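You operate a simulated robot arm through the tools that you are given. There is no shell and no other tool.

Carry out the task below with a simulated robot arm. There is one attempt and no reset: what you move stays moved.

## Task
Fit the red handwheel, close the valve and tighten both dripping wing screws.
Fine: the wheel goes on the square spindle, closes the valve and stays there; valve closed before the wing screws are touched; the hex nut and the spanners stay.

Only the result counts: the job must be done as asked and must still hold three seconds after the hand-in. Knocking over, shifting, dropping, spilling or breaking anything else fails it.

## Robot
A 6-joint arm with a two-finger parallel gripper, fixed in place. Base frame: the origin is at the foot of the arm, x ahead of it, y to its left, z up; the work surface is at about z = 0. Units: mm, degrees, N and s.
With the tool pointing down near the work surface it reaches from about 180 to 460 mm from the base axis. Its first joint turns from -70.0 to 70.0 degrees. Payload 1.9 kg.
Tool frame: the origin (TCP) lies between the finger pads and is the grasp point; the fingertips stand 23 mm ahead of it; z points along the fingers, y is the line along which they close. Largest opening 94 mm; finger width 38, thickness 10; the body of the gripper, 54 by 96 mm, starts 39 mm behind the TCP.
Orientation is that of the tool frame in the base frame, as [roll, pitch, yaw] about the fixed x, y, z axes, in that order (R = Rz(yaw) Ry(pitch) Rx(roll)). With the fingers straight down and closing along the base's y, the tool's x points along the base's -x, its y along +y and its z along -z.

## Interface
- The arm moves only by the tool servo_tool. Its argument "steps" is a list that holds one entry, the list of rows, each a list of 7 numbers: the shift along the base's x, y, z in units of 500 mm (1.0 is 500 mm), then the turn, a rotation vector about the base's x, y, z in units of 45 degrees (1.0 is 45 degrees), then the opening, from 0 (shut) to 1 (fully open). In form: [[[x, y, z, ax, ay, az, jaw], ...]]. A call has 1 to 20 rows; each row is the pose to reach, as a shift and turn from the pose commanded when the call began. A call with a number of a shift or a turn outside -1 to 1 is refused whole. Each row takes 0.2 s and may step no farther than 50 mm and 8.6 degrees from the row before; otherwise, or with a gripper value out of range, the whole call is refused. Where a pose cannot be reached the arm comes as near as it can. A force on the tool above 70 N (or 10 N above the force at the start of the call, whichever is more), or a blocked arm, ends the call early, and 0.2 s more pass. The fingers move at their own pace (about 108 mm/s each) and stop on an object; they squeeze with about 24 N. The grip force told is the motor's: it shows also when the fingers shut on nothing. Time passes only in rows, and 0.2 s behind the last, so rows that repeat a pose let the fingers close. It gives the time, the measured TCP pose, the force on the tool (base axes), the opening and the grip force at its end, in the units of the frame above (readings bear some noise), with the torque about the TCP (base axes, N m) and any sound that the robot's microphone picked up.
- Cameras (640 x 400 px; columns grow to the right, rows downward): "scene" is fixed at [64.3, 314.9, 426.9]; the picture's right is [-0.70, -0.71, 0.00], its down [-0.38, 0.37, -0.85] and it looks along [0.60, -0.60, -0.53] (base axes); focal length 214 px, centre (320, 200). "wrist" rides on the gripper at [87, 16, -74] in the tool frame; the picture's right is [-0.18, 0.98, 0.00], its down [-0.58, -0.11, -0.81] and it looks along [-0.79, -0.15, 0.59] (tool axes); focal length 243 px, centre (320, 200). There is no depth. A picture from a camera that has moved, and an enlarged one, comes with that camera's place and axes in the base frame and with its lens.
- capture(camera): a new picture of that camera. No time passes.
- close_up(camera, box): a new picture of the part [left, top, right, bottom] of that camera's present view, enlarged. No time passes.
- close_job(): hands the job in; it is judged then, once.

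Nothing tells you positions but the pictures and the camera data. Unless the task says otherwise, let go and move clear before handing in.

The tools are called by a JSON object that holds its "name" and its "arguments". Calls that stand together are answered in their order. servo_tool: Moves the arm, as the interface text tells. Its arguments: {"type":"object","properties":{"steps":{"type":"array"}},"required":["steps"]} The other tools are called the same way: capture (camera) takes a picture; close_up (camera, box) takes an enlarged picture of a part of a camera's view; close_job () hands the job in.

At the start:

```text
time: 0.0
position: [164.8, 240.4, 399.4]
tool_rot: [180.0, -0.1, 179.9]
contact_force: [-0.2, 0.1, 0.2]
wrist_torque: [-0.01, -0.01, -0.01]
opening: 93.8
grasp_force: 0.1
```

scene: 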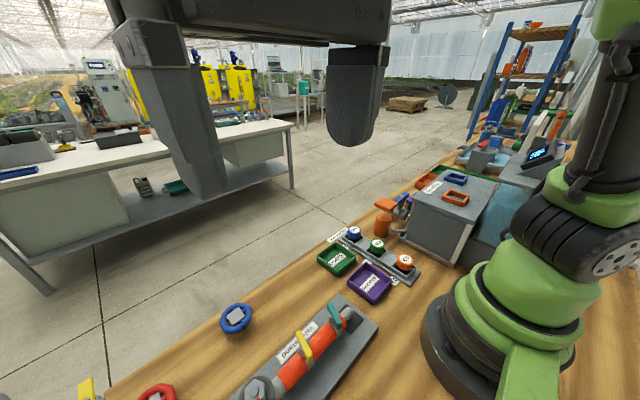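
wrist: 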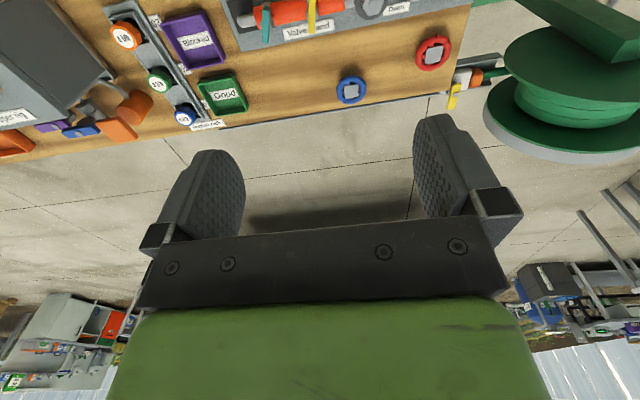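

I see a bench with a valve stand (a red pipe with two coloured wing screws), and a blue and a red handwheel near its edge. I'll take enlarged pictures to work out where everything is.

{"name": "close_up", "arguments": {"camera": "scene", "box": [60, 240, 400, 400]}}

{"name": "close_up", "arguments": {"camera": "wrist", "box": [200, 0, 520, 120]}}

{"name": "capture", "arguments": {"camera": "wrist"}}

```text
1.88 times, centred on (230, 320) of scene
camera zoom: at [64.3, 314.9, 426.9], right [-0.7, -0.71, 0.0], down [-0.38, 0.37, -0.85], along [0.6, -0.6, -0.53], focal length 404 px, centre (489, -26)
```

zoom: 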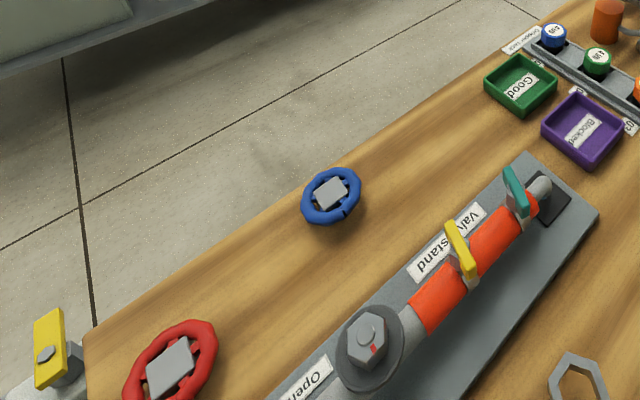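

```text
2.00 times, centred on (360, 60) of wrist
camera zoom: at [79.2, 256.4, 474.6], right [0.18, 0.98, 0.0], down [0.58, -0.11, 0.8], along [0.79, -0.15, -0.59], focal length 485 px, centre (240, 480)
```

zoom: 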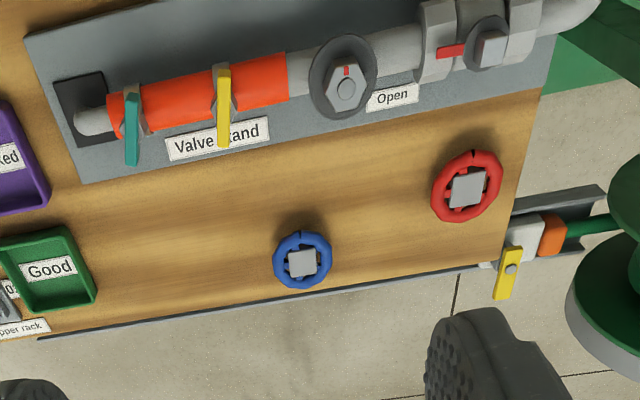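

```text
taken
camera wrist: at [79.2, 256.4, 474.6], right [0.18, 0.98, 0.0], down [0.58, -0.11, 0.8], along [0.79, -0.15, -0.59], focal length 243 px, centre (320, 200)
```

wrist: 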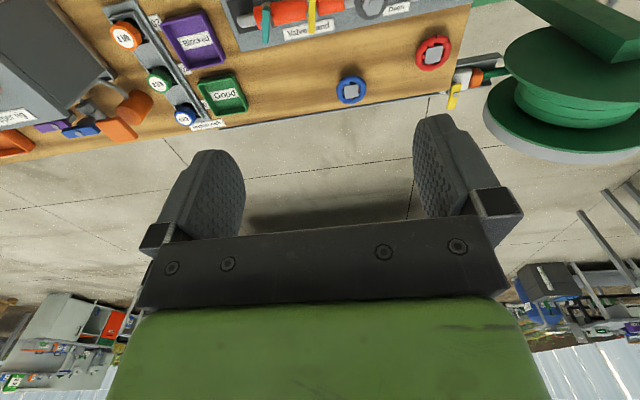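

The valve stand runs along y at about x=197. The teal and yellow wing screws are near y=150 and y=222, the hex nut near y=308 and the square spindle near y=400. The red wheel lies on the table near (304, 416). I'll move the arm so the wrist camera sees the spindle end more closely.

{"name": "servo_tool", "arguments": {"steps": [[[0.01, 0.056, -0.048, 0, 0, 0, 1], [0.02, 0.112, -0.096, 0, 0, 0, 1], [0.03, 0.168, -0.144, 0, 0, 0, 1], [0.04, 0.224, -0.192, 0, 0, 0, 1], [0.05, 0.28, -0.24, 0, 0, 0, 1]]]}}

{"name": "capture", "arguments": {"camera": "wrist"}}

{"name": "capture", "arguments": {"camera": "scene"}}

```text
time: 0.6
position: [176.8, 287.3, 366.3]
tool_rot: [178.9, 0.5, -178.4]
contact_force: [-0.3, -16.2, 16.8]
wrist_torque: [1.79, 1.85, 1.71]
opening: 93.9
grasp_force: 0.0
stopped in row 2: the force on the tool passed its limit at 122 N (the readings are from after the stop); the commanded pose is now the measured one
```

```text
taken
camera wrist: at [90.2, 299.0, 439.7], right [0.16, 0.99, 0.02], down [0.58, -0.11, 0.81], along [0.8, -0.12, -0.59], focal length 243 px, centre (320, 200)
```

wrist: 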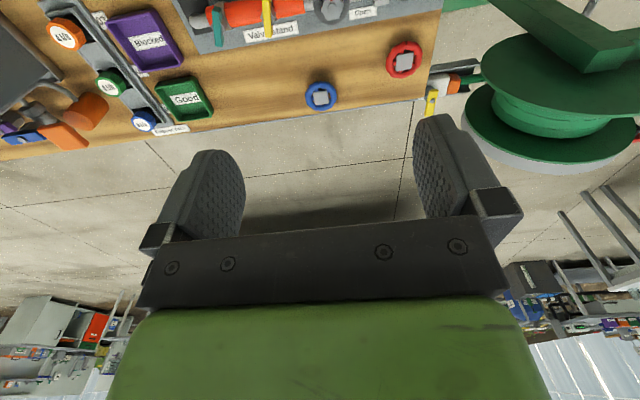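

```text
taken
```

scene: 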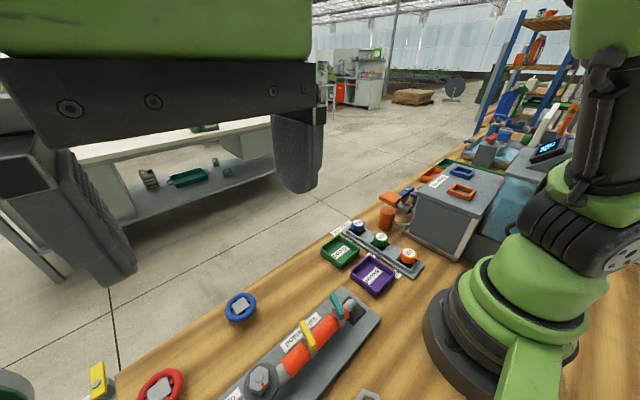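

The call stopped on contact, probably the wrist camera or hand touching the scene camera's mount near (64, 315, 427). I'll back out the way I came and check whether anything changed.

{"name": "servo_tool", "arguments": {"steps": [[[-0.005, -0.03, 0.02, 0, 0, 0, 1], [-0.014, -0.09, 0.06, 0, 0, 0, 1]]]}}

{"name": "capture", "arguments": {"camera": "scene"}}

{"name": "capture", "arguments": {"camera": "wrist"}}

```text
time: 1.2
position: [168.6, 243.3, 395.3]
tool_rot: [179.3, 0.5, -178.6]
contact_force: [0.2, -0.2, 0.0]
wrist_torque: [0.01, -0.02, 0.0]
opening: 94.3
grasp_force: 0.0
```

```text
taken
```

scene: 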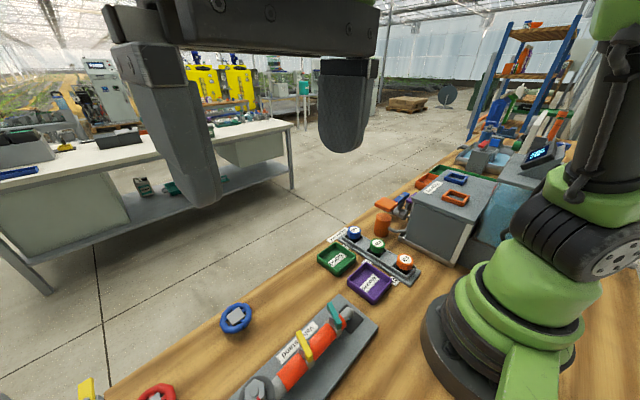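

```text
taken
camera wrist: at [82.8, 255.3, 468.5], right [0.16, 0.99, 0.02], down [0.58, -0.11, 0.81], along [0.8, -0.12, -0.59], focal length 243 px, centre (320, 200)
```

wrist: 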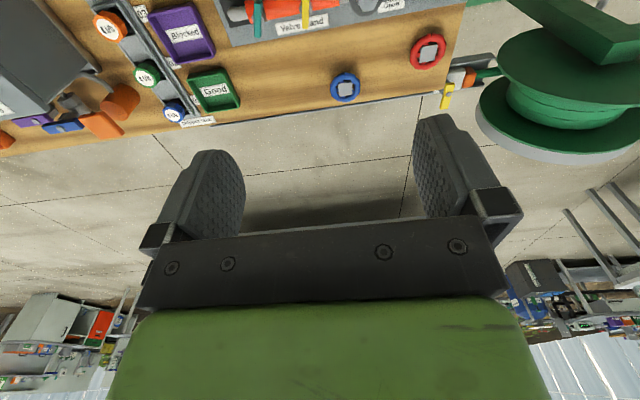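

The scene view is back as it was, so the mount only flexed and nothing shifted. I'll swing the wrist camera to the base side while descending, which keeps it clear of that camera, and look at the valve.

{"name": "servo_tool", "arguments": {"steps": [[[0.012, 0, -0.07, 0, 0, 0.1667, 1], [0.024, 0.01, -0.14, 0, 0, 0.3333, 1], [0.036, 0.04, -0.2, 0, 0, 0.5, 1], [0.048, 0.08, -0.24, 0, 0, 0.6667, 1], [0.06, 0.124, -0.27, 0, 0, 0.8333, 1], [0.064, 0.174, -0.29, 0, 0, 1.0, 1]]]}}

{"name": "capture", "arguments": {"camera": "wrist"}}

{"name": "capture", "arguments": {"camera": "scene"}}

```text
time: 2.6
position: [201.6, 329.8, 249.3]
tool_rot: [179.2, 0.5, -133.5]
contact_force: [-0.4, -0.2, 0.2]
wrist_torque: [-0.03, -0.03, 0.02]
opening: 94.2
grasp_force: 0.1
```

```text
taken
camera wrist: at [131.3, 274.8, 322.5], right [-0.59, 0.81, 0.02], down [0.48, 0.33, 0.81], along [0.65, 0.48, -0.59], focal length 243 px, centre (320, 200)
```

wrist: 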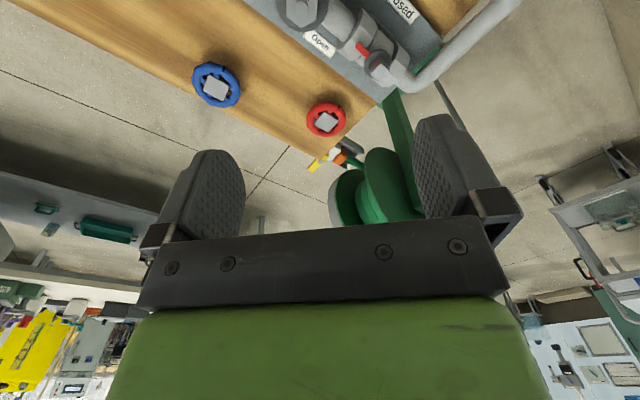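

```text
taken
```

scene: 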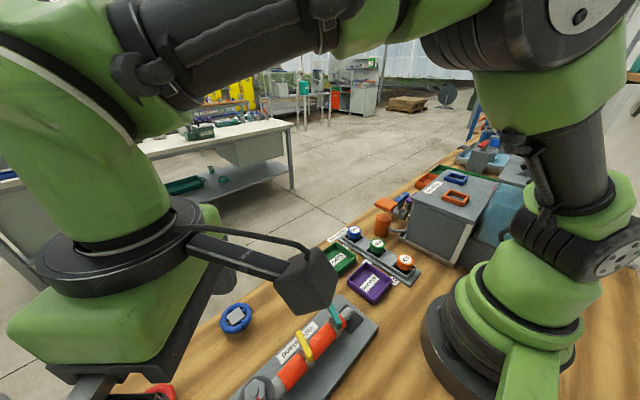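

{"name": "close_up", "arguments": {"camera": "wrist", "box": [180, 0, 540, 180]}}

{"name": "close_up", "arguments": {"camera": "wrist", "box": [270, 0, 470, 130]}}

```text
1.78 times, centred on (360, 90) of wrist
camera zoom: at [131.3, 274.8, 322.5], right [-0.59, 0.81, 0.02], down [0.48, 0.33, 0.81], along [0.65, 0.48, -0.59], focal length 431 px, centre (249, 396)
```

zoom: 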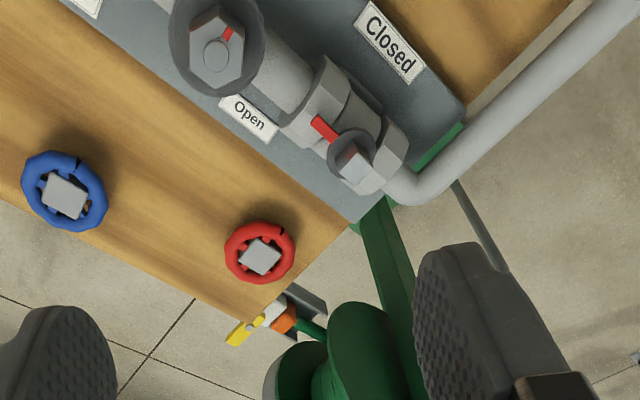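

```text
3.08 times, centred on (370, 65) of wrist
camera zoom: at [131.3, 274.8, 322.5], right [-0.59, 0.81, 0.02], down [0.48, 0.33, 0.81], along [0.65, 0.48, -0.59], focal length 746 px, centre (166, 615)
```

zoom: 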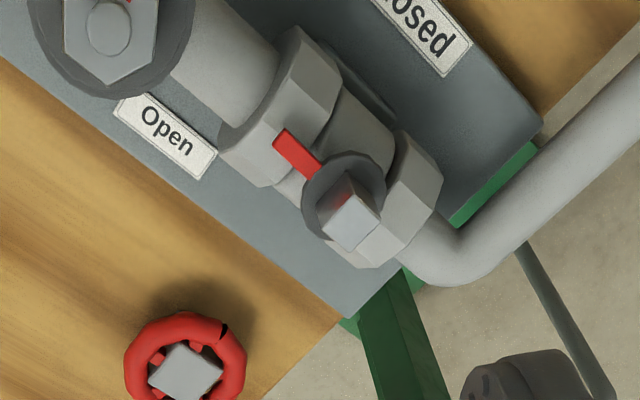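

The valve has an upright square spindle near (187, 388) with its top at about z=98. The red pointer points along -y to "Open", and "Closed" is on the -x side, so closing should be a quarter turn clockwise seen from above. The red wheel is at about (304, 416), a long reach, so I'll look at it more closely.

{"name": "servo_tool", "arguments": {"steps": [[[0.04, 0.023, -0.06, 0, 0, 0, 1], [0.08, 0.046, -0.12, 0, 0, 0, 1], [0.126, 0.07, -0.178, 0, 0, 0, 1]]]}}

{"name": "capture", "arguments": {"camera": "wrist"}}

{"name": "close_up", "arguments": {"camera": "wrist", "box": [240, 50, 440, 175]}}

{"name": "close_up", "arguments": {"camera": "wrist", "box": [340, 0, 540, 125]}}

```text
time: 3.4
position: [265.8, 364.1, 161.8]
tool_rot: [179.2, 0.4, -133.7]
contact_force: [-0.6, 0.6, -0.5]
wrist_torque: [0.02, 0.0, 0.02]
opening: 94.1
grasp_force: 0.0
```

```text
taken
camera wrist: at [195.8, 310.4, 234.5], right [-0.58, 0.81, 0.02], down [0.48, 0.33, 0.81], along [0.65, 0.48, -0.59], focal length 243 px, centre (320, 200)
```

wrist: 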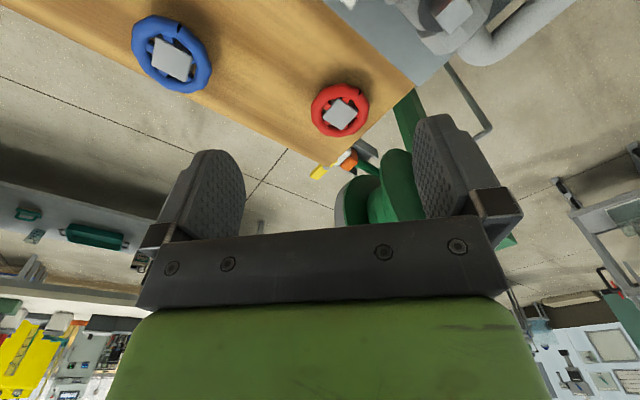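

```text
3.20 times, centred on (340, 112) of wrist
camera zoom: at [195.8, 310.4, 234.5], right [-0.58, 0.81, 0.02], down [0.48, 0.33, 0.81], along [0.65, 0.48, -0.59], focal length 776 px, centre (256, 480)
```

zoom: 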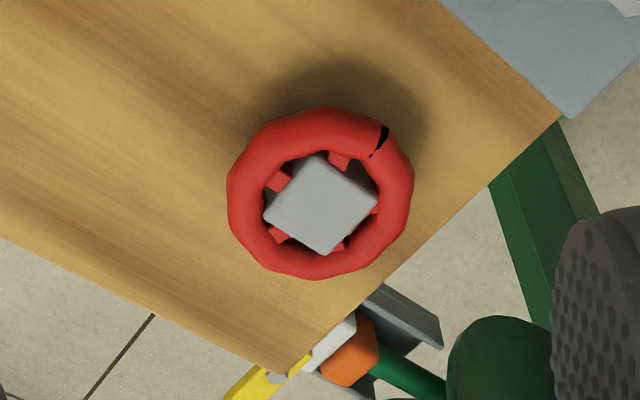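

```text
3.20 times, centred on (440, 62) of wrist
camera zoom: at [195.8, 310.4, 234.5], right [-0.58, 0.81, 0.02], down [0.48, 0.33, 0.81], along [0.65, 0.48, -0.59], focal length 776 px, centre (-64, 640)
```

zoom: 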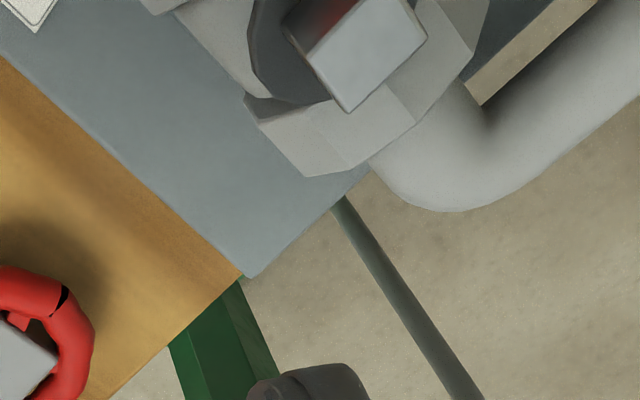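

The wheel's hub and the spindle's square both lie roughly along the base axes, so little yaw correction is needed for fitting. I'll square the tool up and test how far out it reaches with the tool vertical, staying well above the wheel.

{"name": "servo_tool", "arguments": {"steps": [[[0.03, 0.045, -0.06, -0.0187, -0.0067, 0.086, 1], [0.062, 0.09, -0.11, -0.0187, -0.0067, 0.171, 1], [0.062, 0.09, -0.12, -0.0187, -0.0067, 0.171, 1]]]}}

{"name": "capture", "arguments": {"camera": "wrist"}}

{"name": "capture", "arguments": {"camera": "scene"}}

```text
time: 4.2
position: [272.4, 372.4, 109.6]
tool_rot: [179.9, 0.1, -125.9]
contact_force: [-0.1, 0.8, 0.3]
wrist_torque: [0.01, -0.01, 0.03]
opening: 94.0
grasp_force: 0.0
out of reach, approached as far as the arm can: row 1, 2, 3
```

```text
taken
camera wrist: at [209.9, 312.0, 183.3], right [-0.69, 0.72, 0.0], down [0.43, 0.41, 0.81], along [0.58, 0.56, -0.59], focal length 243 px, centre (320, 200)
```

wrist: 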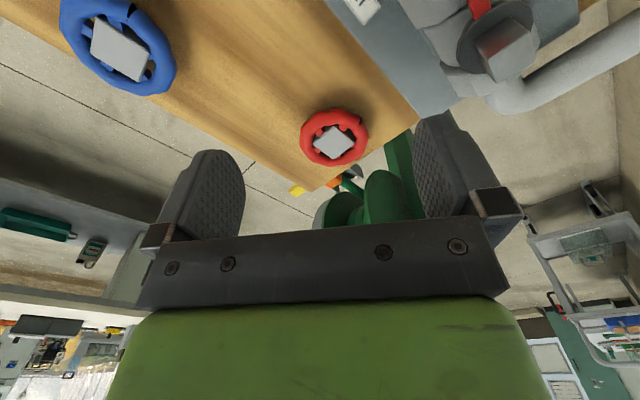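

```text
taken
```

scene: 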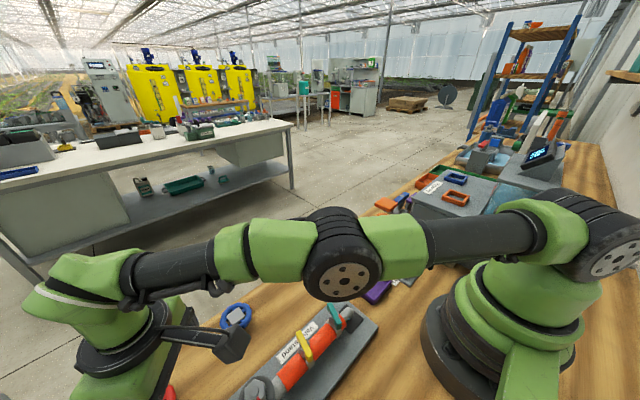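

With the tool vertical the arm stops at a radius of about 461 mm, and the wheel is at 516 mm, so I need to lean the tool outward to pick it up. First I'll turn the tool to yaw -100 so the wrist camera stays clear of the stand once it leans.

{"name": "servo_tool", "arguments": {"steps": [[[-0.01, -0.02, 0.02, 0, 0, 0.144, 0.8], [-0.02, -0.04, 0.04, 0, 0, 0.288, 0.8], [-0.03, -0.06, 0.06, 0, 0, 0.432, 0.8], [-0.04, -0.08, 0.08, 0, 0, 0.576, 0.8]]]}}

```text
time: 5.2
position: [251.8, 335.9, 150.9]
tool_rot: [180.0, 0.1, -99.8]
contact_force: [0.6, -0.1, -0.6]
wrist_torque: [0.0, 0.01, 0.0]
opening: 75.1
grasp_force: 0.1
```

{"name": "servo_tool", "arguments": {"steps": [[[0, 0, 0, 0.182, -0.032, 0, 0.8], [0.01, 0.02, 0, 0.364, -0.064, 0, 0.8], [0.02, 0.04, 0, 0.547, -0.0965, 0, 0.8], [0.06, 0.09, -0.03, 0.547, -0.0965, 0, 0.8], [0.097, 0.138, -0.08, 0.547, -0.0965, 0, 0.8]]]}}

{"name": "capture", "arguments": {"camera": "wrist"}}

{"name": "capture", "arguments": {"camera": "scene"}}

```text
time: 6.4
position: [301.8, 403.2, 109.7]
tool_rot: [179.9, 24.9, -99.9]
contact_force: [-0.4, 0.2, 0.5]
wrist_torque: [-0.02, 0.02, 0.0]
opening: 75.0
grasp_force: 0.0
```

```text
taken
camera wrist: at [266.7, 297.8, 139.3], right [-0.94, 0.33, 0.08], down [0.14, 0.16, 0.98], along [0.31, 0.93, -0.2], focal length 243 px, centre (320, 200)
```

wrist: 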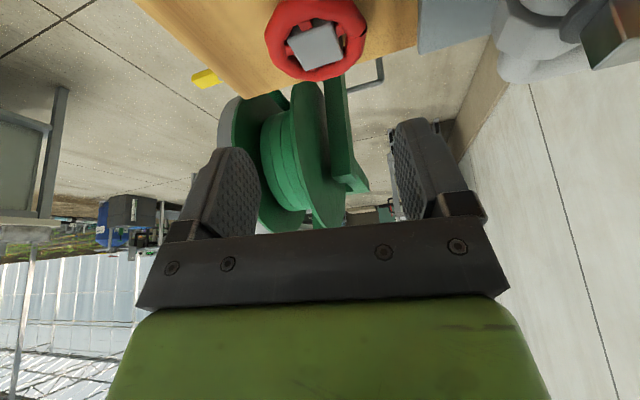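

```text
taken
```

scene: 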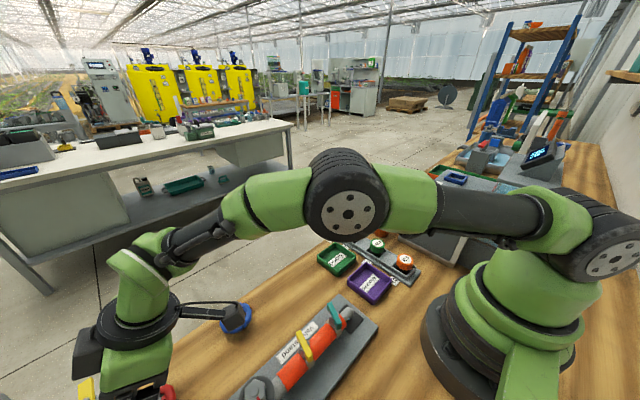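

The leaned pose is reachable. I'll take a closer look at the wheel from this lower angle.

{"name": "close_up", "arguments": {"camera": "wrist", "box": [240, 0, 400, 100]}}

{"name": "close_up", "arguments": {"camera": "wrist", "box": [440, 0, 640, 125]}}

{"name": "close_up", "arguments": {"camera": "scene", "box": [60, 280, 300, 400]}}

```text
4.00 times, centred on (320, 50) of wrist
camera zoom: at [266.7, 297.8, 139.3], right [-0.94, 0.33, 0.08], down [0.14, 0.16, 0.98], along [0.31, 0.93, -0.2], focal length 970 px, centre (320, 800)
```

zoom: 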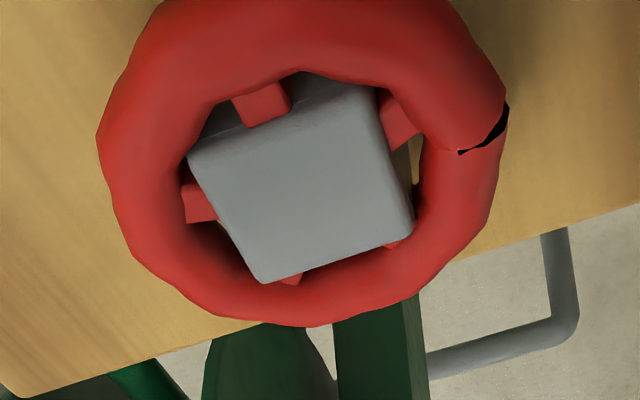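

```text
3.20 times, centred on (540, 62) of wrist
camera zoom: at [266.7, 297.8, 139.3], right [-0.94, 0.33, 0.08], down [0.14, 0.16, 0.98], along [0.31, 0.93, -0.2], focal length 776 px, centre (-384, 640)
```

zoom: 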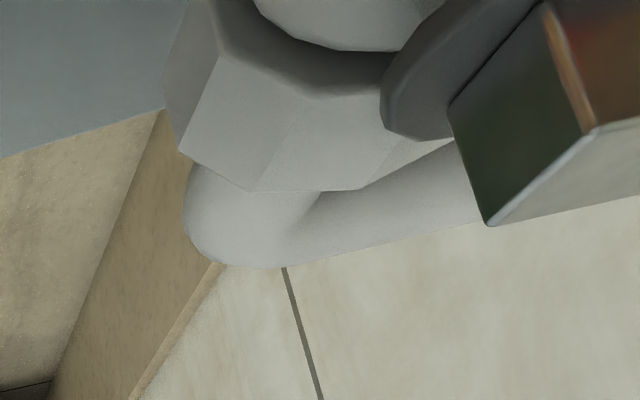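

```text
2.67 times, centred on (180, 340) of scene
camera zoom: at [64.2, 314.8, 426.9], right [-0.7, -0.71, 0.0], down [-0.38, 0.37, -0.85], along [0.6, -0.6, -0.53], focal length 572 px, centre (693, -173)
```

zoom: 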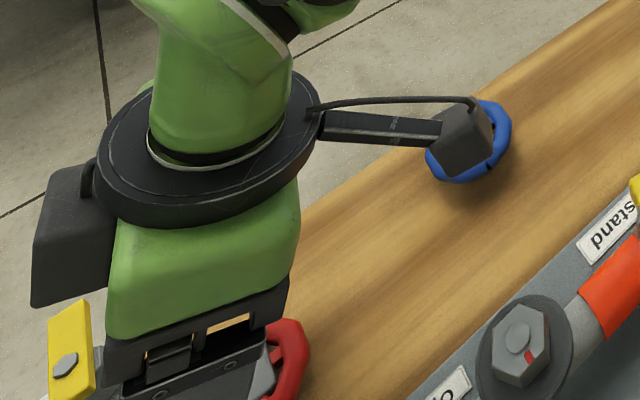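

The ring sits about 15 mm above the table on its square hub, centred near (300, 416.5), and the hub edges line up with the base axes. I'll descend with the tool leaning, fingers to either side of the ring.

{"name": "servo_tool", "arguments": {"steps": [[[-0.002, 0.008, -0.05, 0, 0, 0, 0.85], [-0.004, 0.014, -0.1, 0, 0, 0, 0.85], [-0.0048, 0.0168, -0.135, 0, 0, 0, 0.85]]]}}

{"name": "capture", "arguments": {"camera": "wrist"}}

{"name": "capture", "arguments": {"camera": "scene"}}

```text
time: 7.2
position: [298.8, 412.2, 41.2]
tool_rot: [180.0, 25.0, -100.0]
contact_force: [0.4, 0.6, -0.8]
wrist_torque: [-0.02, 0.01, 0.02]
opening: 80.0
grasp_force: 0.1
```

```text
taken
camera wrist: at [264.8, 306.2, 72.4], right [-0.94, 0.33, 0.08], down [0.14, 0.16, 0.98], along [0.31, 0.93, -0.2], focal length 243 px, centre (320, 200)
```

wrist: 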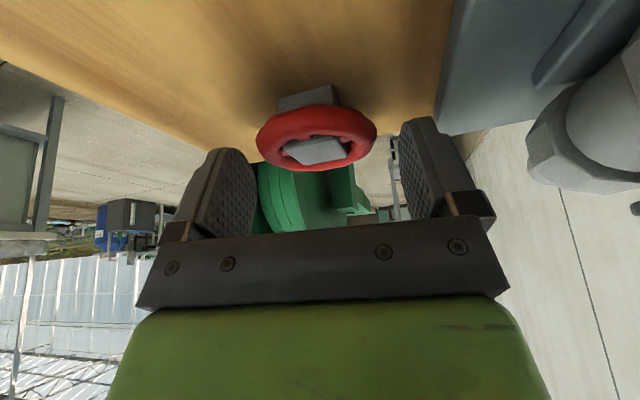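

```text
taken
```

scene: 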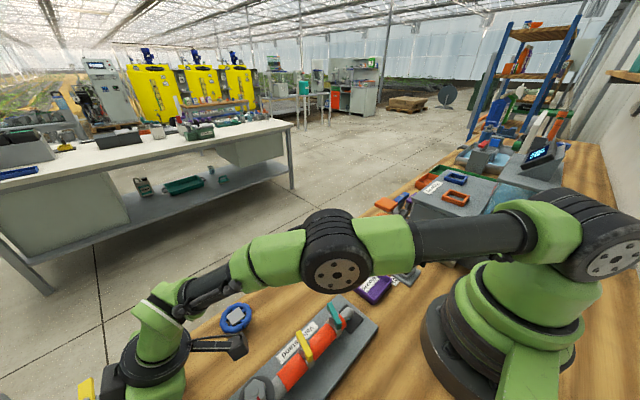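

{"name": "servo_tool", "arguments": {"steps": [[[0.001, 0, -0.017, 0, 0, 0, 0.85], [0.001, 0, -0.018, 0, 0, 0, 0.85]]]}}

{"name": "close_up", "arguments": {"camera": "wrist", "box": [160, 60, 480, 260]}}

```text
time: 7.8
position: [298.6, 413.2, 34.3]
tool_rot: [179.9, 25.1, -100.0]
contact_force: [-0.3, 0.4, 0.5]
wrist_torque: [0.04, -0.01, 0.0]
opening: 80.0
grasp_force: 0.1
```

```text
2.00 times, centred on (320, 160) of wrist
camera zoom: at [264.9, 306.8, 64.0], right [-0.94, 0.33, 0.08], down [0.14, 0.16, 0.98], along [0.31, 0.93, -0.2], focal length 485 px, centre (320, 280)
```

zoom: 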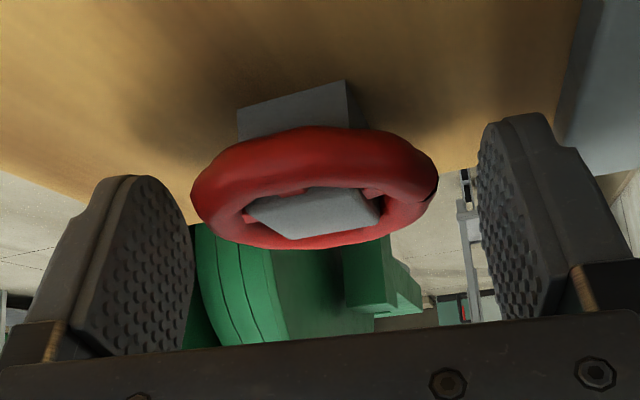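

The ring is nearly centred between the pads, so I'll close on it.

{"name": "servo_tool", "arguments": {"steps": [[[0, 0, 0, 0, 0, 0, 0.5], [0, 0, 0, 0, 0, 0, 0.5], [0, 0, 0, 0, 0, 0, 0.5]]]}}

{"name": "close_up", "arguments": {"camera": "wrist", "box": [160, 60, 480, 260]}}

```text
time: 8.6
position: [298.7, 412.0, 34.1]
tool_rot: [179.9, 25.1, -100.1]
contact_force: [0.6, 0.5, -0.5]
wrist_torque: [0.0, -0.02, 0.02]
opening: 57.2
grasp_force: 24.5
```

```text
2.00 times, centred on (320, 160) of wrist
camera zoom: at [264.9, 306.8, 64.1], right [-0.94, 0.33, 0.08], down [0.14, 0.16, 0.98], along [0.31, 0.93, -0.2], focal length 485 px, centre (320, 280)
```

zoom: 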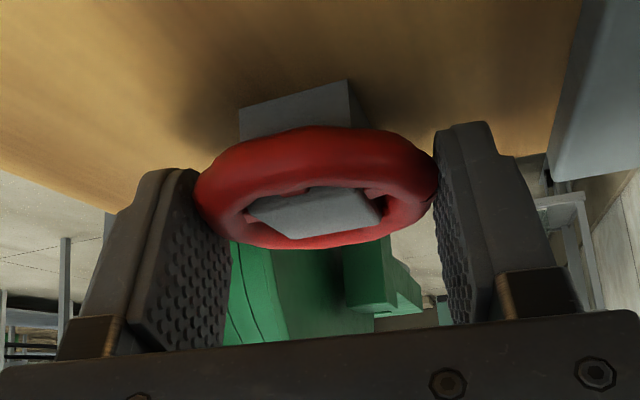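

The grip is firm at 57 mm. I'll lift the wheel straight up and check that it stays level.

{"name": "servo_tool", "arguments": {"steps": [[[0, 0, 0.04, 0, 0, 0, 0.5], [0, 0, 0.1, 0, 0, 0, 0.5], [-0.01, -0.01, 0.18, 0, 0, 0, 0.5], [-0.02, -0.02, 0.25, 0, 0, 0, 0.5]]]}}

{"name": "capture", "arguments": {"camera": "wrist"}}

```text
time: 9.6
position: [289.2, 402.4, 159.1]
tool_rot: [179.8, 25.0, -100.0]
contact_force: [0.6, 1.2, 0.1]
wrist_torque: [0.0, -0.01, -0.01]
opening: 57.1
grasp_force: 24.3
```

```text
taken
camera wrist: at [255.1, 296.5, 189.7], right [-0.94, 0.33, 0.08], down [0.14, 0.16, 0.98], along [0.31, 0.93, -0.2], focal length 243 px, centre (320, 200)
```

wrist: 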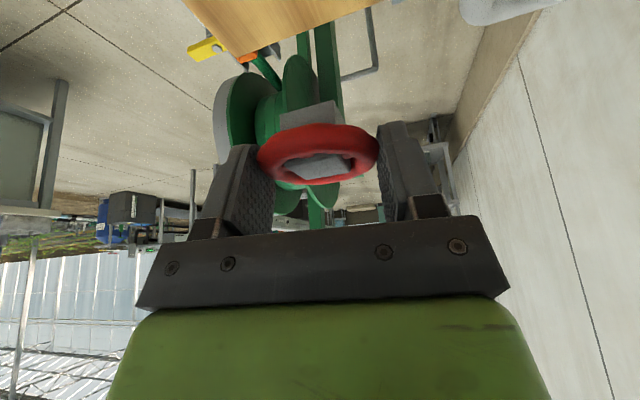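

The wheel is lifted and still level. I'll carry it at this height to a point just short of the spindle and look.

{"name": "servo_tool", "arguments": {"steps": [[[-0.066, -0.012, 0, 0, 0, 0, 0.5], [-0.132, -0.024, 0, 0, 0, 0, 0.5], [-0.196, -0.036, 0, 0, 0, 0, 0.5]]]}}

{"name": "capture", "arguments": {"camera": "wrist"}}

{"name": "close_up", "arguments": {"camera": "wrist", "box": [220, 0, 420, 125]}}

{"name": "capture", "arguments": {"camera": "scene"}}

```text
time: 10.4
position: [193.2, 384.3, 157.7]
tool_rot: [179.9, 25.1, -100.0]
contact_force: [0.4, 0.3, -0.3]
wrist_torque: [0.01, -0.02, 0.02]
opening: 57.0
grasp_force: 24.1
```

```text
taken
camera wrist: at [157.5, 279.4, 187.4], right [-0.94, 0.33, 0.08], down [0.14, 0.16, 0.98], along [0.31, 0.93, -0.2], focal length 243 px, centre (320, 200)
```

wrist: 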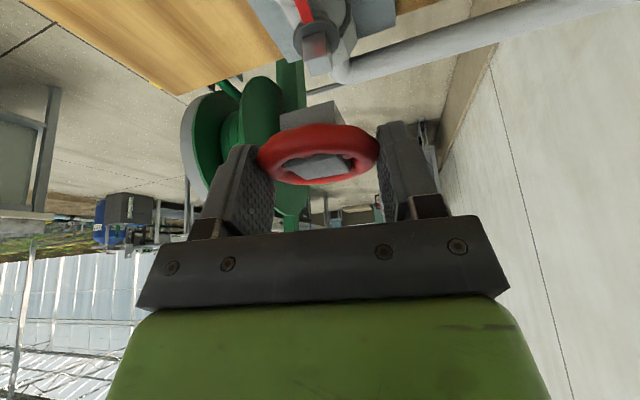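

```text
3.20 times, centred on (320, 62) of wrist
camera zoom: at [157.5, 279.4, 187.4], right [-0.94, 0.33, 0.08], down [0.14, 0.16, 0.98], along [0.31, 0.93, -0.2], focal length 776 px, centre (320, 640)
```

zoom: 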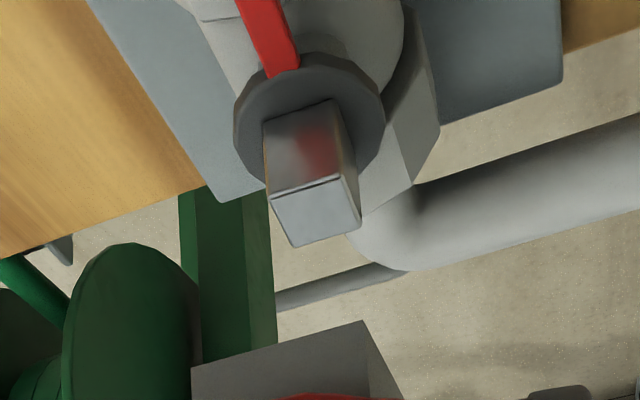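

```text
taken
```

scene: 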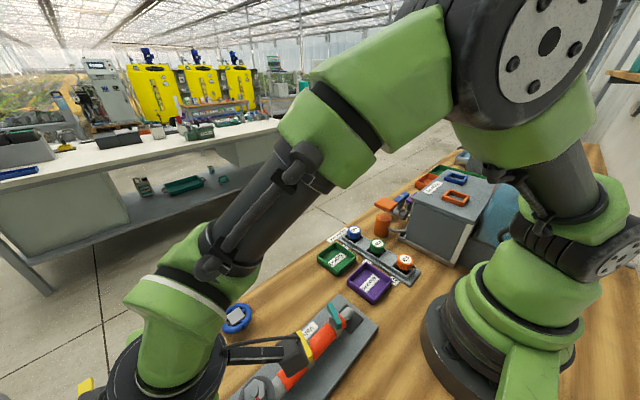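

The spindle top works out at about (191, 393.6, 87), turned roughly -2°. The hub bottom is near (194, 388, 123), turned about +1°. I'll shift over, take out the yaw difference, come down to about 10 mm above the spindle and check again.

{"name": "servo_tool", "arguments": {"steps": [[[-0.003, 0.006, -0.02, 0, 0, -0.0278, 0.5], [-0.006, 0.0116, -0.04, 0, 0, -0.0556, 0.5], [-0.006, 0.0116, -0.052, 0, 0, -0.0556, 0.5], [-0.006, 0.0116, -0.052, 0, 0, -0.0556, 0.5]]]}}

{"name": "close_up", "arguments": {"camera": "wrist", "box": [240, 50, 400, 150]}}

{"name": "capture", "arguments": {"camera": "wrist"}}

```text
time: 11.4
position: [189.2, 389.7, 132.1]
tool_rot: [179.9, 25.1, -102.5]
contact_force: [0.6, -0.1, -0.9]
wrist_torque: [0.01, -0.02, 0.0]
opening: 56.9
grasp_force: 23.9
```

```text
4.00 times, centred on (320, 100) of wrist
camera zoom: at [149.7, 286.3, 161.9], right [-0.92, 0.37, 0.08], down [0.15, 0.16, 0.98], along [0.35, 0.91, -0.2], focal length 970 px, centre (320, 600)
```

zoom: 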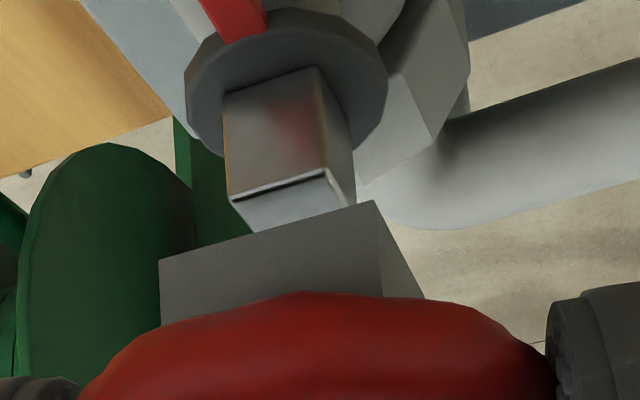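

```text
taken
camera wrist: at [149.7, 286.3, 161.9], right [-0.92, 0.37, 0.08], down [0.15, 0.16, 0.98], along [0.35, 0.91, -0.2], focal length 243 px, centre (320, 200)
```

wrist: 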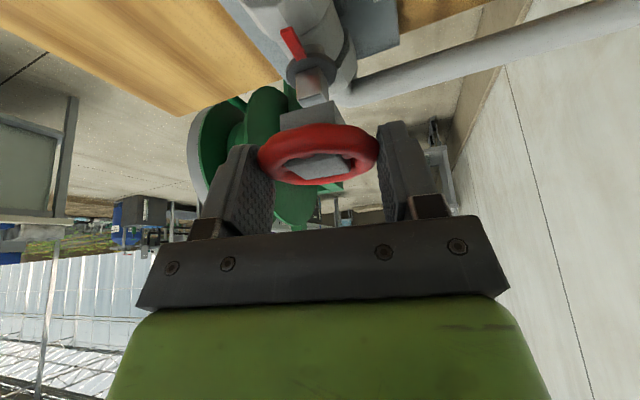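

The hub bottom now hovers about 10 mm over the spindle and is well aligned sideways, but I'm unsure of the alignment in y. I'll swing the tool 45° about the vertical here to view the pair from another side.

{"name": "servo_tool", "arguments": {"steps": [[[0, 0, 0.006, 0, 0, 0.1667, 0.5], [0, 0, 0.006, 0, 0, 0.3333, 0.5], [0, 0, 0.006, 0, 0, 0.5, 0.5], [0, 0, 0.006, 0, 0, 0.6667, 0.5], [0, 0, 0.006, 0, 0, 0.8333, 0.5], [0, 0, 0.006, 0, 0, 1.0, 0.5], [0, 0, 0.006, 0, 0, 1.0, 0.5]]]}}

{"name": "close_up", "arguments": {"camera": "wrist", "box": [240, 50, 400, 150]}}

{"name": "capture", "arguments": {"camera": "wrist"}}

```text
time: 13.0
position: [188.2, 390.0, 134.9]
tool_rot: [179.9, 25.2, -57.3]
contact_force: [-1.2, 0.2, -0.8]
wrist_torque: [-0.01, 0.02, 0.0]
opening: 56.9
grasp_force: 23.9
```

```text
4.00 times, centred on (320, 100) of wrist
camera zoom: at [235.1, 289.5, 165.4], right [-0.92, -0.39, 0.08], down [-0.01, 0.22, 0.98], along [-0.4, 0.9, -0.2], focal length 970 px, centre (320, 600)
```

zoom: 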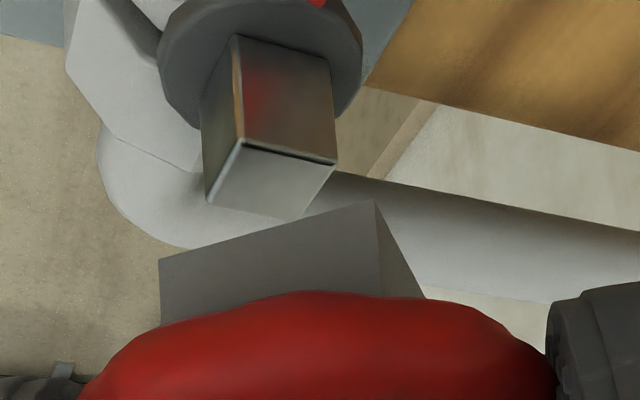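

```text
taken
camera wrist: at [235.1, 289.5, 165.4], right [-0.92, -0.39, 0.08], down [-0.01, 0.22, 0.98], along [-0.4, 0.9, -0.2], focal length 243 px, centre (320, 200)
```

wrist: 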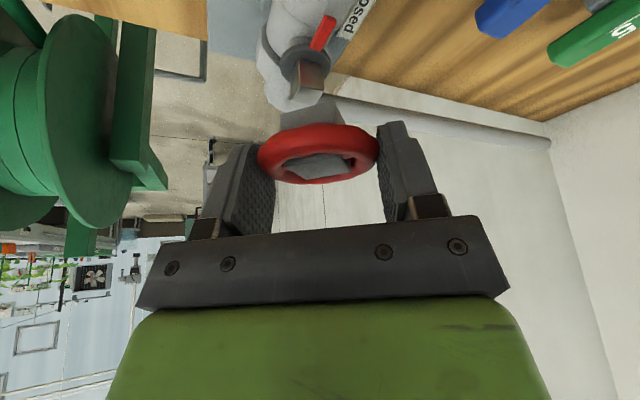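

Triangulating the two views puts the spindle top at about (190.5, 394.5, 85.6), 13 mm square and aligned with the base axes. I'll turn back to yaw -100.5, centre the wheel over it and come down to just above the top.

{"name": "servo_tool", "arguments": {"steps": [[[0, 0, 0, 0, 0, -0.16, 0.5], [0, 0.001, 0, 0, 0, -0.32, 0.5], [0.001, 0.002, 0, 0, 0, -0.48, 0.5], [0.0015, 0.003, 0, 0, 0, -0.64, 0.5], [0.002, 0.004, 0, 0, 0, -0.8, 0.5], [0.0022, 0.005, 0, 0, 0, -0.96, 0.5], [0.0022, 0.005, -0.012, 0, 0, -0.96, 0.5], [0.0022, 0.005, -0.012, 0, 0, -0.96, 0.5]]]}}

{"name": "close_up", "arguments": {"camera": "wrist", "box": [240, 50, 400, 150]}}

```text
time: 14.8
position: [189.1, 393.1, 128.2]
tool_rot: [179.9, 25.1, -100.6]
contact_force: [0.3, 0.6, -0.9]
wrist_torque: [-0.01, -0.01, -0.02]
opening: 57.0
grasp_force: 23.9
```

```text
4.00 times, centred on (320, 100) of wrist
camera zoom: at [154.1, 287.9, 159.4], right [-0.93, 0.35, 0.08], down [0.14, 0.16, 0.98], along [0.33, 0.92, -0.2], focal length 970 px, centre (320, 600)
```

zoom: 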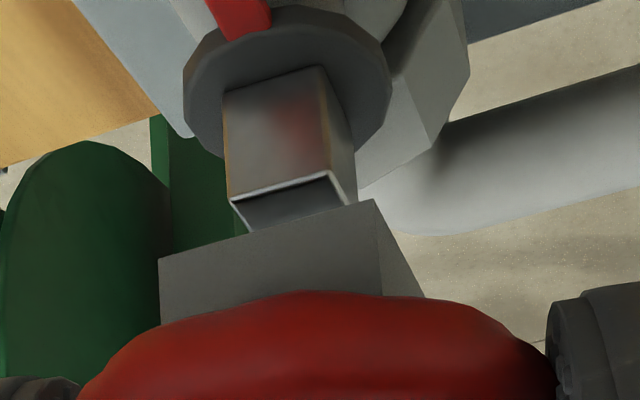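

The hub and spindle now line up within my measuring error. I'll come down slowly and watch the force.

{"name": "servo_tool", "arguments": {"steps": [[[0, 0, -0.008, 0, 0, 0, 0.5], [0, 0, -0.016, 0, 0, 0, 0.5], [0, 0, -0.02, 0, 0, 0, 0.5], [0, 0, -0.024, 0, 0, 0, 0.5]]]}}

{"name": "close_up", "arguments": {"camera": "wrist", "box": [240, 50, 400, 150]}}

```text
time: 15.8
position: [189.9, 395.2, 116.0]
tool_rot: [180.0, 25.1, -100.7]
contact_force: [-0.3, -0.3, -1.5]
wrist_torque: [0.0, 0.0, 0.05]
opening: 57.1
grasp_force: 24.1
```

```text
4.00 times, centred on (320, 100) of wrist
camera zoom: at [154.3, 288.2, 146.8], right [-0.94, 0.35, 0.08], down [0.14, 0.16, 0.98], along [0.32, 0.92, -0.2], focal length 970 px, centre (320, 600)
```

zoom: 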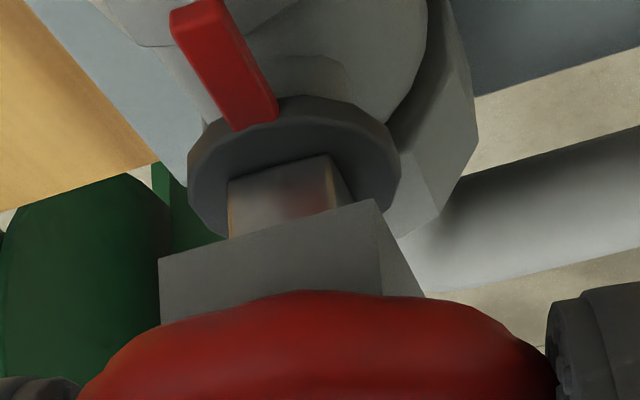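

No contact force yet, and the hub bottom already appears to be below the spindle top. I'll keep going down gently.

{"name": "servo_tool", "arguments": {"steps": [[[0, 0, -0.004, 0, 0, 0, 0.5], [0, 0, -0.008, 0, 0, 0, 0.5], [0, 0, -0.008, 0, 0, 0, 0.5]]]}}

{"name": "close_up", "arguments": {"camera": "wrist", "box": [240, 50, 400, 150]}}

```text
time: 16.6
position: [189.1, 392.5, 112.5]
tool_rot: [179.8, 25.0, -100.8]
contact_force: [-0.4, -0.4, -0.3]
wrist_torque: [-0.01, 0.0, 0.05]
opening: 57.2
grasp_force: 23.6
```

```text
4.00 times, centred on (320, 100) of wrist
camera zoom: at [153.7, 287.9, 143.1], right [-0.94, 0.35, 0.08], down [0.14, 0.16, 0.98], along [0.32, 0.92, -0.2], focal length 970 px, centre (320, 600)
```

zoom: 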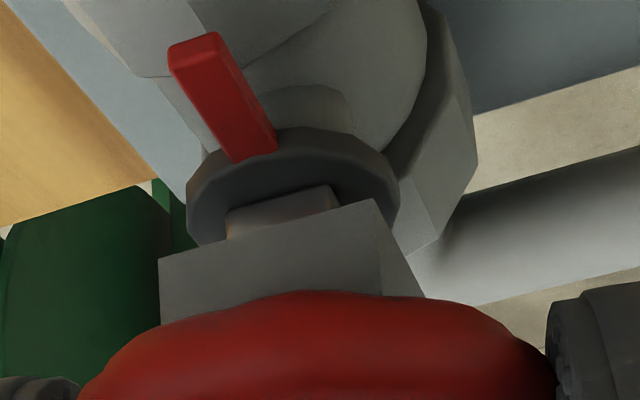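

The hub hasn't moved in the grip and there's no force, so it is sliding onto the spindle. I'll continue to the collar.

{"name": "servo_tool", "arguments": {"steps": [[[0, 0, -0.004, 0, 0, 0, 0.5], [0, 0, -0.008, 0, 0, 0, 0.5], [0, 0, -0.011, 0, 0, 0, 0.5], [0, 0, -0.011, 0, 0, 0, 0.5]]]}}

{"name": "close_up", "arguments": {"camera": "wrist", "box": [240, 50, 400, 150]}}

```text
time: 17.6
position: [190.2, 393.5, 106.6]
tool_rot: [180.0, 25.1, -100.7]
contact_force: [0.6, 0.5, -1.2]
wrist_torque: [-0.02, -0.01, -0.01]
opening: 57.2
grasp_force: 24.0
```

```text
4.00 times, centred on (320, 100) of wrist
camera zoom: at [154.0, 287.8, 137.4], right [-0.94, 0.35, 0.08], down [0.14, 0.16, 0.98], along [0.32, 0.92, -0.2], focal length 970 px, centre (320, 600)
```

zoom: 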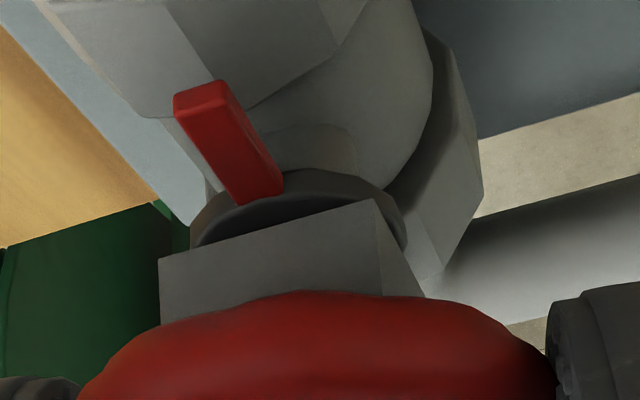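

{"name": "servo_tool", "arguments": {"steps": [[[0, 0, -0.002, 0, 0, 0, 0.5], [0, 0, -0.004, 0, 0, 0, 0.5], [0, 0, -0.005, 0, 0, 0, 0.5], [0, 0, -0.005, 0, 0, 0, 0.5]]]}}

{"name": "close_up", "arguments": {"camera": "wrist", "box": [240, 50, 400, 150]}}

```text
time: 18.6
position: [189.3, 392.0, 104.0]
tool_rot: [179.9, 25.0, -100.7]
contact_force: [0.4, -0.3, -0.4]
wrist_torque: [-0.03, -0.03, 0.0]
opening: 56.9
grasp_force: 23.9
```

```text
4.00 times, centred on (320, 100) of wrist
camera zoom: at [153.6, 287.9, 135.1], right [-0.94, 0.35, 0.08], down [0.14, 0.16, 0.98], along [0.32, 0.92, -0.2], focal length 970 px, centre (320, 600)
```

zoom: 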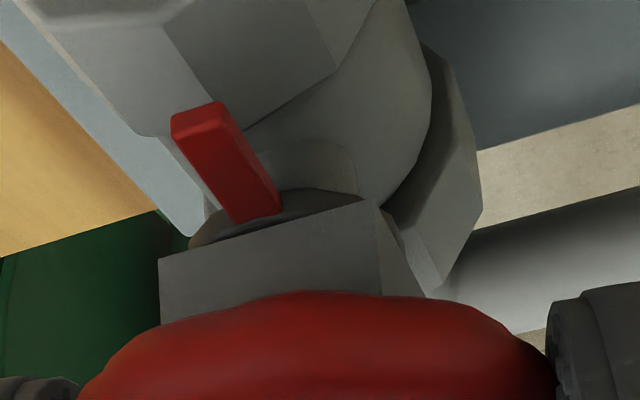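

{"name": "servo_tool", "arguments": {"steps": [[[0, 0, -0.002, 0, 0, 0, 0.5], [0, 0, -0.004, 0, 0, 0, 0.5], [0, 0, -0.005, 0, 0, 0, 0.5], [0, 0, -0.005, 0, 0, 0, 0.5]]]}}

{"name": "close_up", "arguments": {"camera": "wrist", "box": [240, 50, 400, 150]}}

```text
time: 19.6
position: [189.2, 394.3, 103.2]
tool_rot: [-180.0, 25.2, -100.7]
contact_force: [-6.3, -0.4, 16.2]
wrist_torque: [0.08, 0.09, 0.02]
opening: 57.1
grasp_force: 24.0
```

```text
4.00 times, centred on (320, 100) of wrist
camera zoom: at [154.1, 288.5, 133.7], right [-0.94, 0.35, 0.08], down [0.14, 0.16, 0.98], along [0.32, 0.92, -0.2], focal length 970 px, centre (320, 600)
```

zoom: 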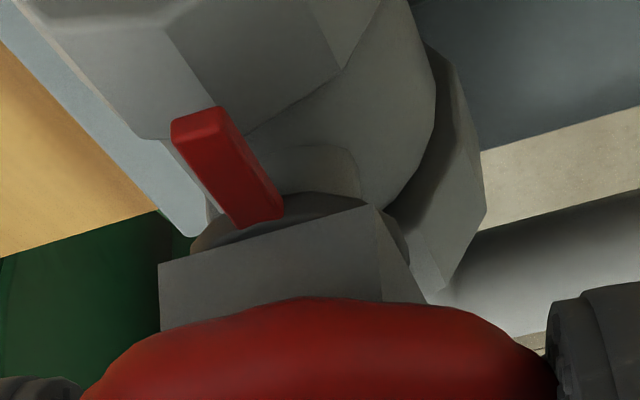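

The wheel has seated on the collar, shown by about 16 N of upward force. I'll let go, rise clear and look.

{"name": "servo_tool", "arguments": {"steps": [[[0, 0, 0.001, 0, 0, 0, 0.85], [0, 0, 0.001, 0, 0, 0, 0.85], [0, 0, 0.03, 0, 0, 0, 0.85], [0, -0.02, 0.1, 0, 0, 0, 0.85], [0, -0.04, 0.16, 0, 0, 0, 0.85]]]}}

{"name": "capture", "arguments": {"camera": "wrist"}}

{"name": "close_up", "arguments": {"camera": "wrist", "box": [220, 0, 420, 125]}}

```text
time: 20.8
position: [190.6, 372.3, 182.8]
tool_rot: [-179.9, 25.0, -100.7]
contact_force: [-0.6, -0.1, 0.2]
wrist_torque: [-0.02, -0.03, 0.02]
opening: 80.1
grasp_force: 0.0
```

```text
taken
camera wrist: at [154.7, 267.4, 213.6], right [-0.94, 0.35, 0.08], down [0.14, 0.16, 0.98], along [0.32, 0.92, -0.2], focal length 243 px, centre (320, 200)
```

wrist: 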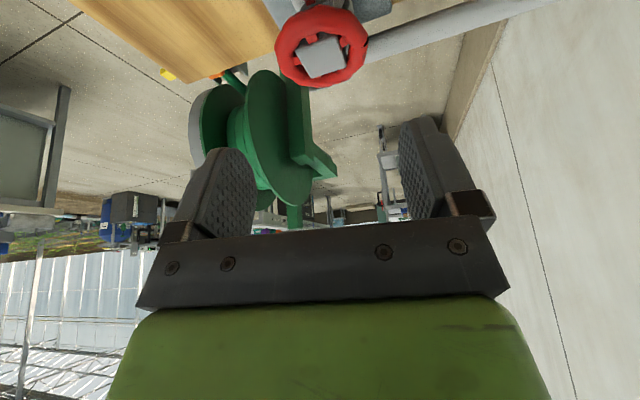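

```text
3.20 times, centred on (320, 62) of wrist
camera zoom: at [154.7, 267.4, 213.6], right [-0.94, 0.35, 0.08], down [0.14, 0.16, 0.98], along [0.32, 0.92, -0.2], focal length 776 px, centre (320, 640)
```

zoom: 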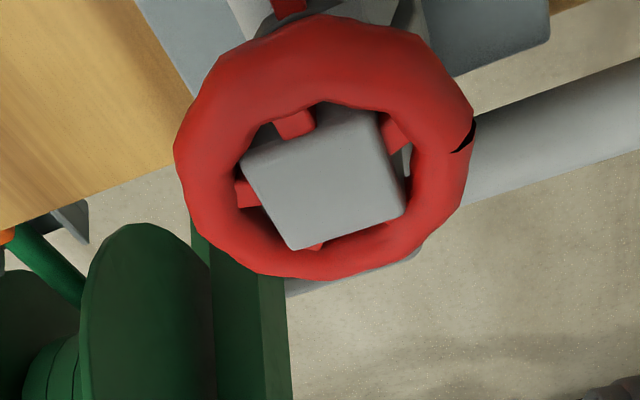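

The wheel sits on the spindle. I'll straighten the tool to vertical above it, then set the yaw ready for the closing turn.

{"name": "servo_tool", "arguments": {"steps": [[[0, 0.014, 0, -0.182, 0.0345, 0, 0.85], [0, 0.028, 0, -0.364, 0.069, 0, 0.85], [0, 0.044, -0.02, -0.546, 0.103, 0, 0.85], [0, 0.044, -0.02, -0.546, 0.103, 0, 0.85]]]}}

{"name": "servo_tool", "arguments": {"steps": [[[0, 0, 0, 0, 0, 0.1667, 0.85], [0, 0, 0, 0, 0, 0.3333, 0.85], [0, 0, 0, 0, 0, 0.5, 0.85], [0, 0, 0, 0, 0, 0.6667, 0.85], [0, 0, 0, 0, 0, 0.8333, 0.85], [0, 0, 0, 0, 0, 1.0, 0.85], [0, 0, 0, 0, 0, 1.0, 0.85]]]}}

{"name": "capture", "arguments": {"camera": "wrist"}}

{"name": "capture", "arguments": {"camera": "scene"}}

```text
time: 21.8
position: [188.9, 394.9, 173.0]
tool_rot: [-180.0, 0.1, -100.7]
contact_force: [0.0, 0.4, 0.1]
wrist_torque: [-0.01, -0.04, -0.02]
opening: 79.9
grasp_force: 0.0
```

```text
time: 23.4
position: [188.9, 394.5, 173.1]
tool_rot: [179.9, 0.2, -55.7]
contact_force: [-0.3, -0.7, 0.6]
wrist_torque: [-0.02, -0.03, 0.02]
opening: 79.9
grasp_force: 0.1
```

```text
taken
camera wrist: at [225.7, 314.0, 246.6], right [-0.91, -0.4, 0.0], down [-0.24, 0.54, 0.81], along [-0.33, 0.74, -0.59], focal length 243 px, centre (320, 200)
```

wrist: 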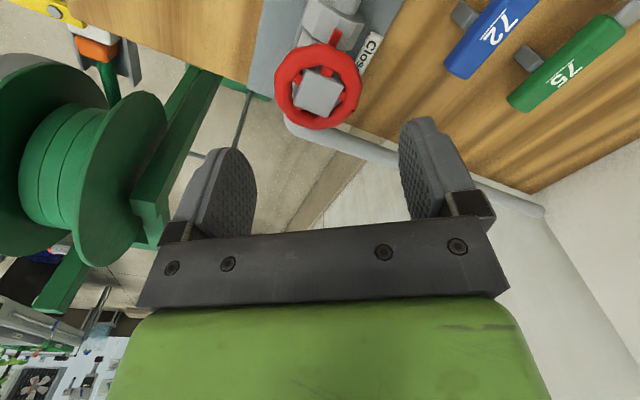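

```text
taken
```

scene: 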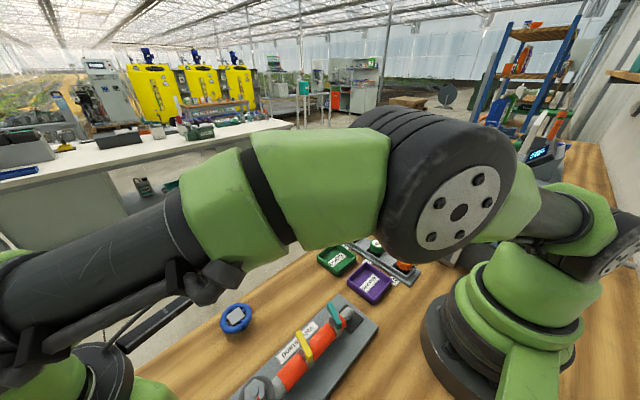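

The tool is vertical over the wheel, within about 1 mm of its centre. I'll descend so the pads straddle the ring and close on it.

{"name": "servo_tool", "arguments": {"steps": [[[0.0012, -0.0008, -0.06, 0, 0, 0, 0.85], [0.0012, -0.0008, -0.11, 0, 0, 0, 0.85], [0.0012, -0.0008, -0.14, 0, 0, 0, 0.85], [0.0012, -0.0008, -0.147, 0, 0, 0, 0.85], [0.0012, -0.0008, -0.147, 0, 0, 0, 0.85]]]}}

{"name": "capture", "arguments": {"camera": "wrist"}}

```text
time: 24.6
position: [191.1, 394.9, 98.7]
tool_rot: [179.9, 0.2, -55.6]
contact_force: [-0.6, -0.6, -0.4]
wrist_torque: [0.01, 0.04, 0.02]
opening: 79.9
grasp_force: 0.1
```

```text
taken
camera wrist: at [226.7, 314.0, 172.7], right [-0.92, -0.4, 0.0], down [-0.24, 0.54, 0.81], along [-0.33, 0.74, -0.59], focal length 243 px, centre (320, 200)
```

wrist: 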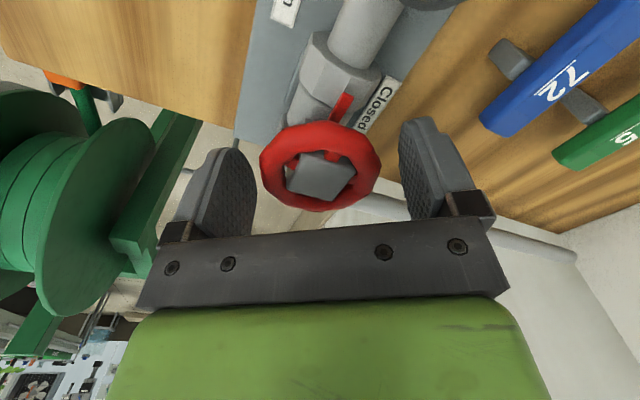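

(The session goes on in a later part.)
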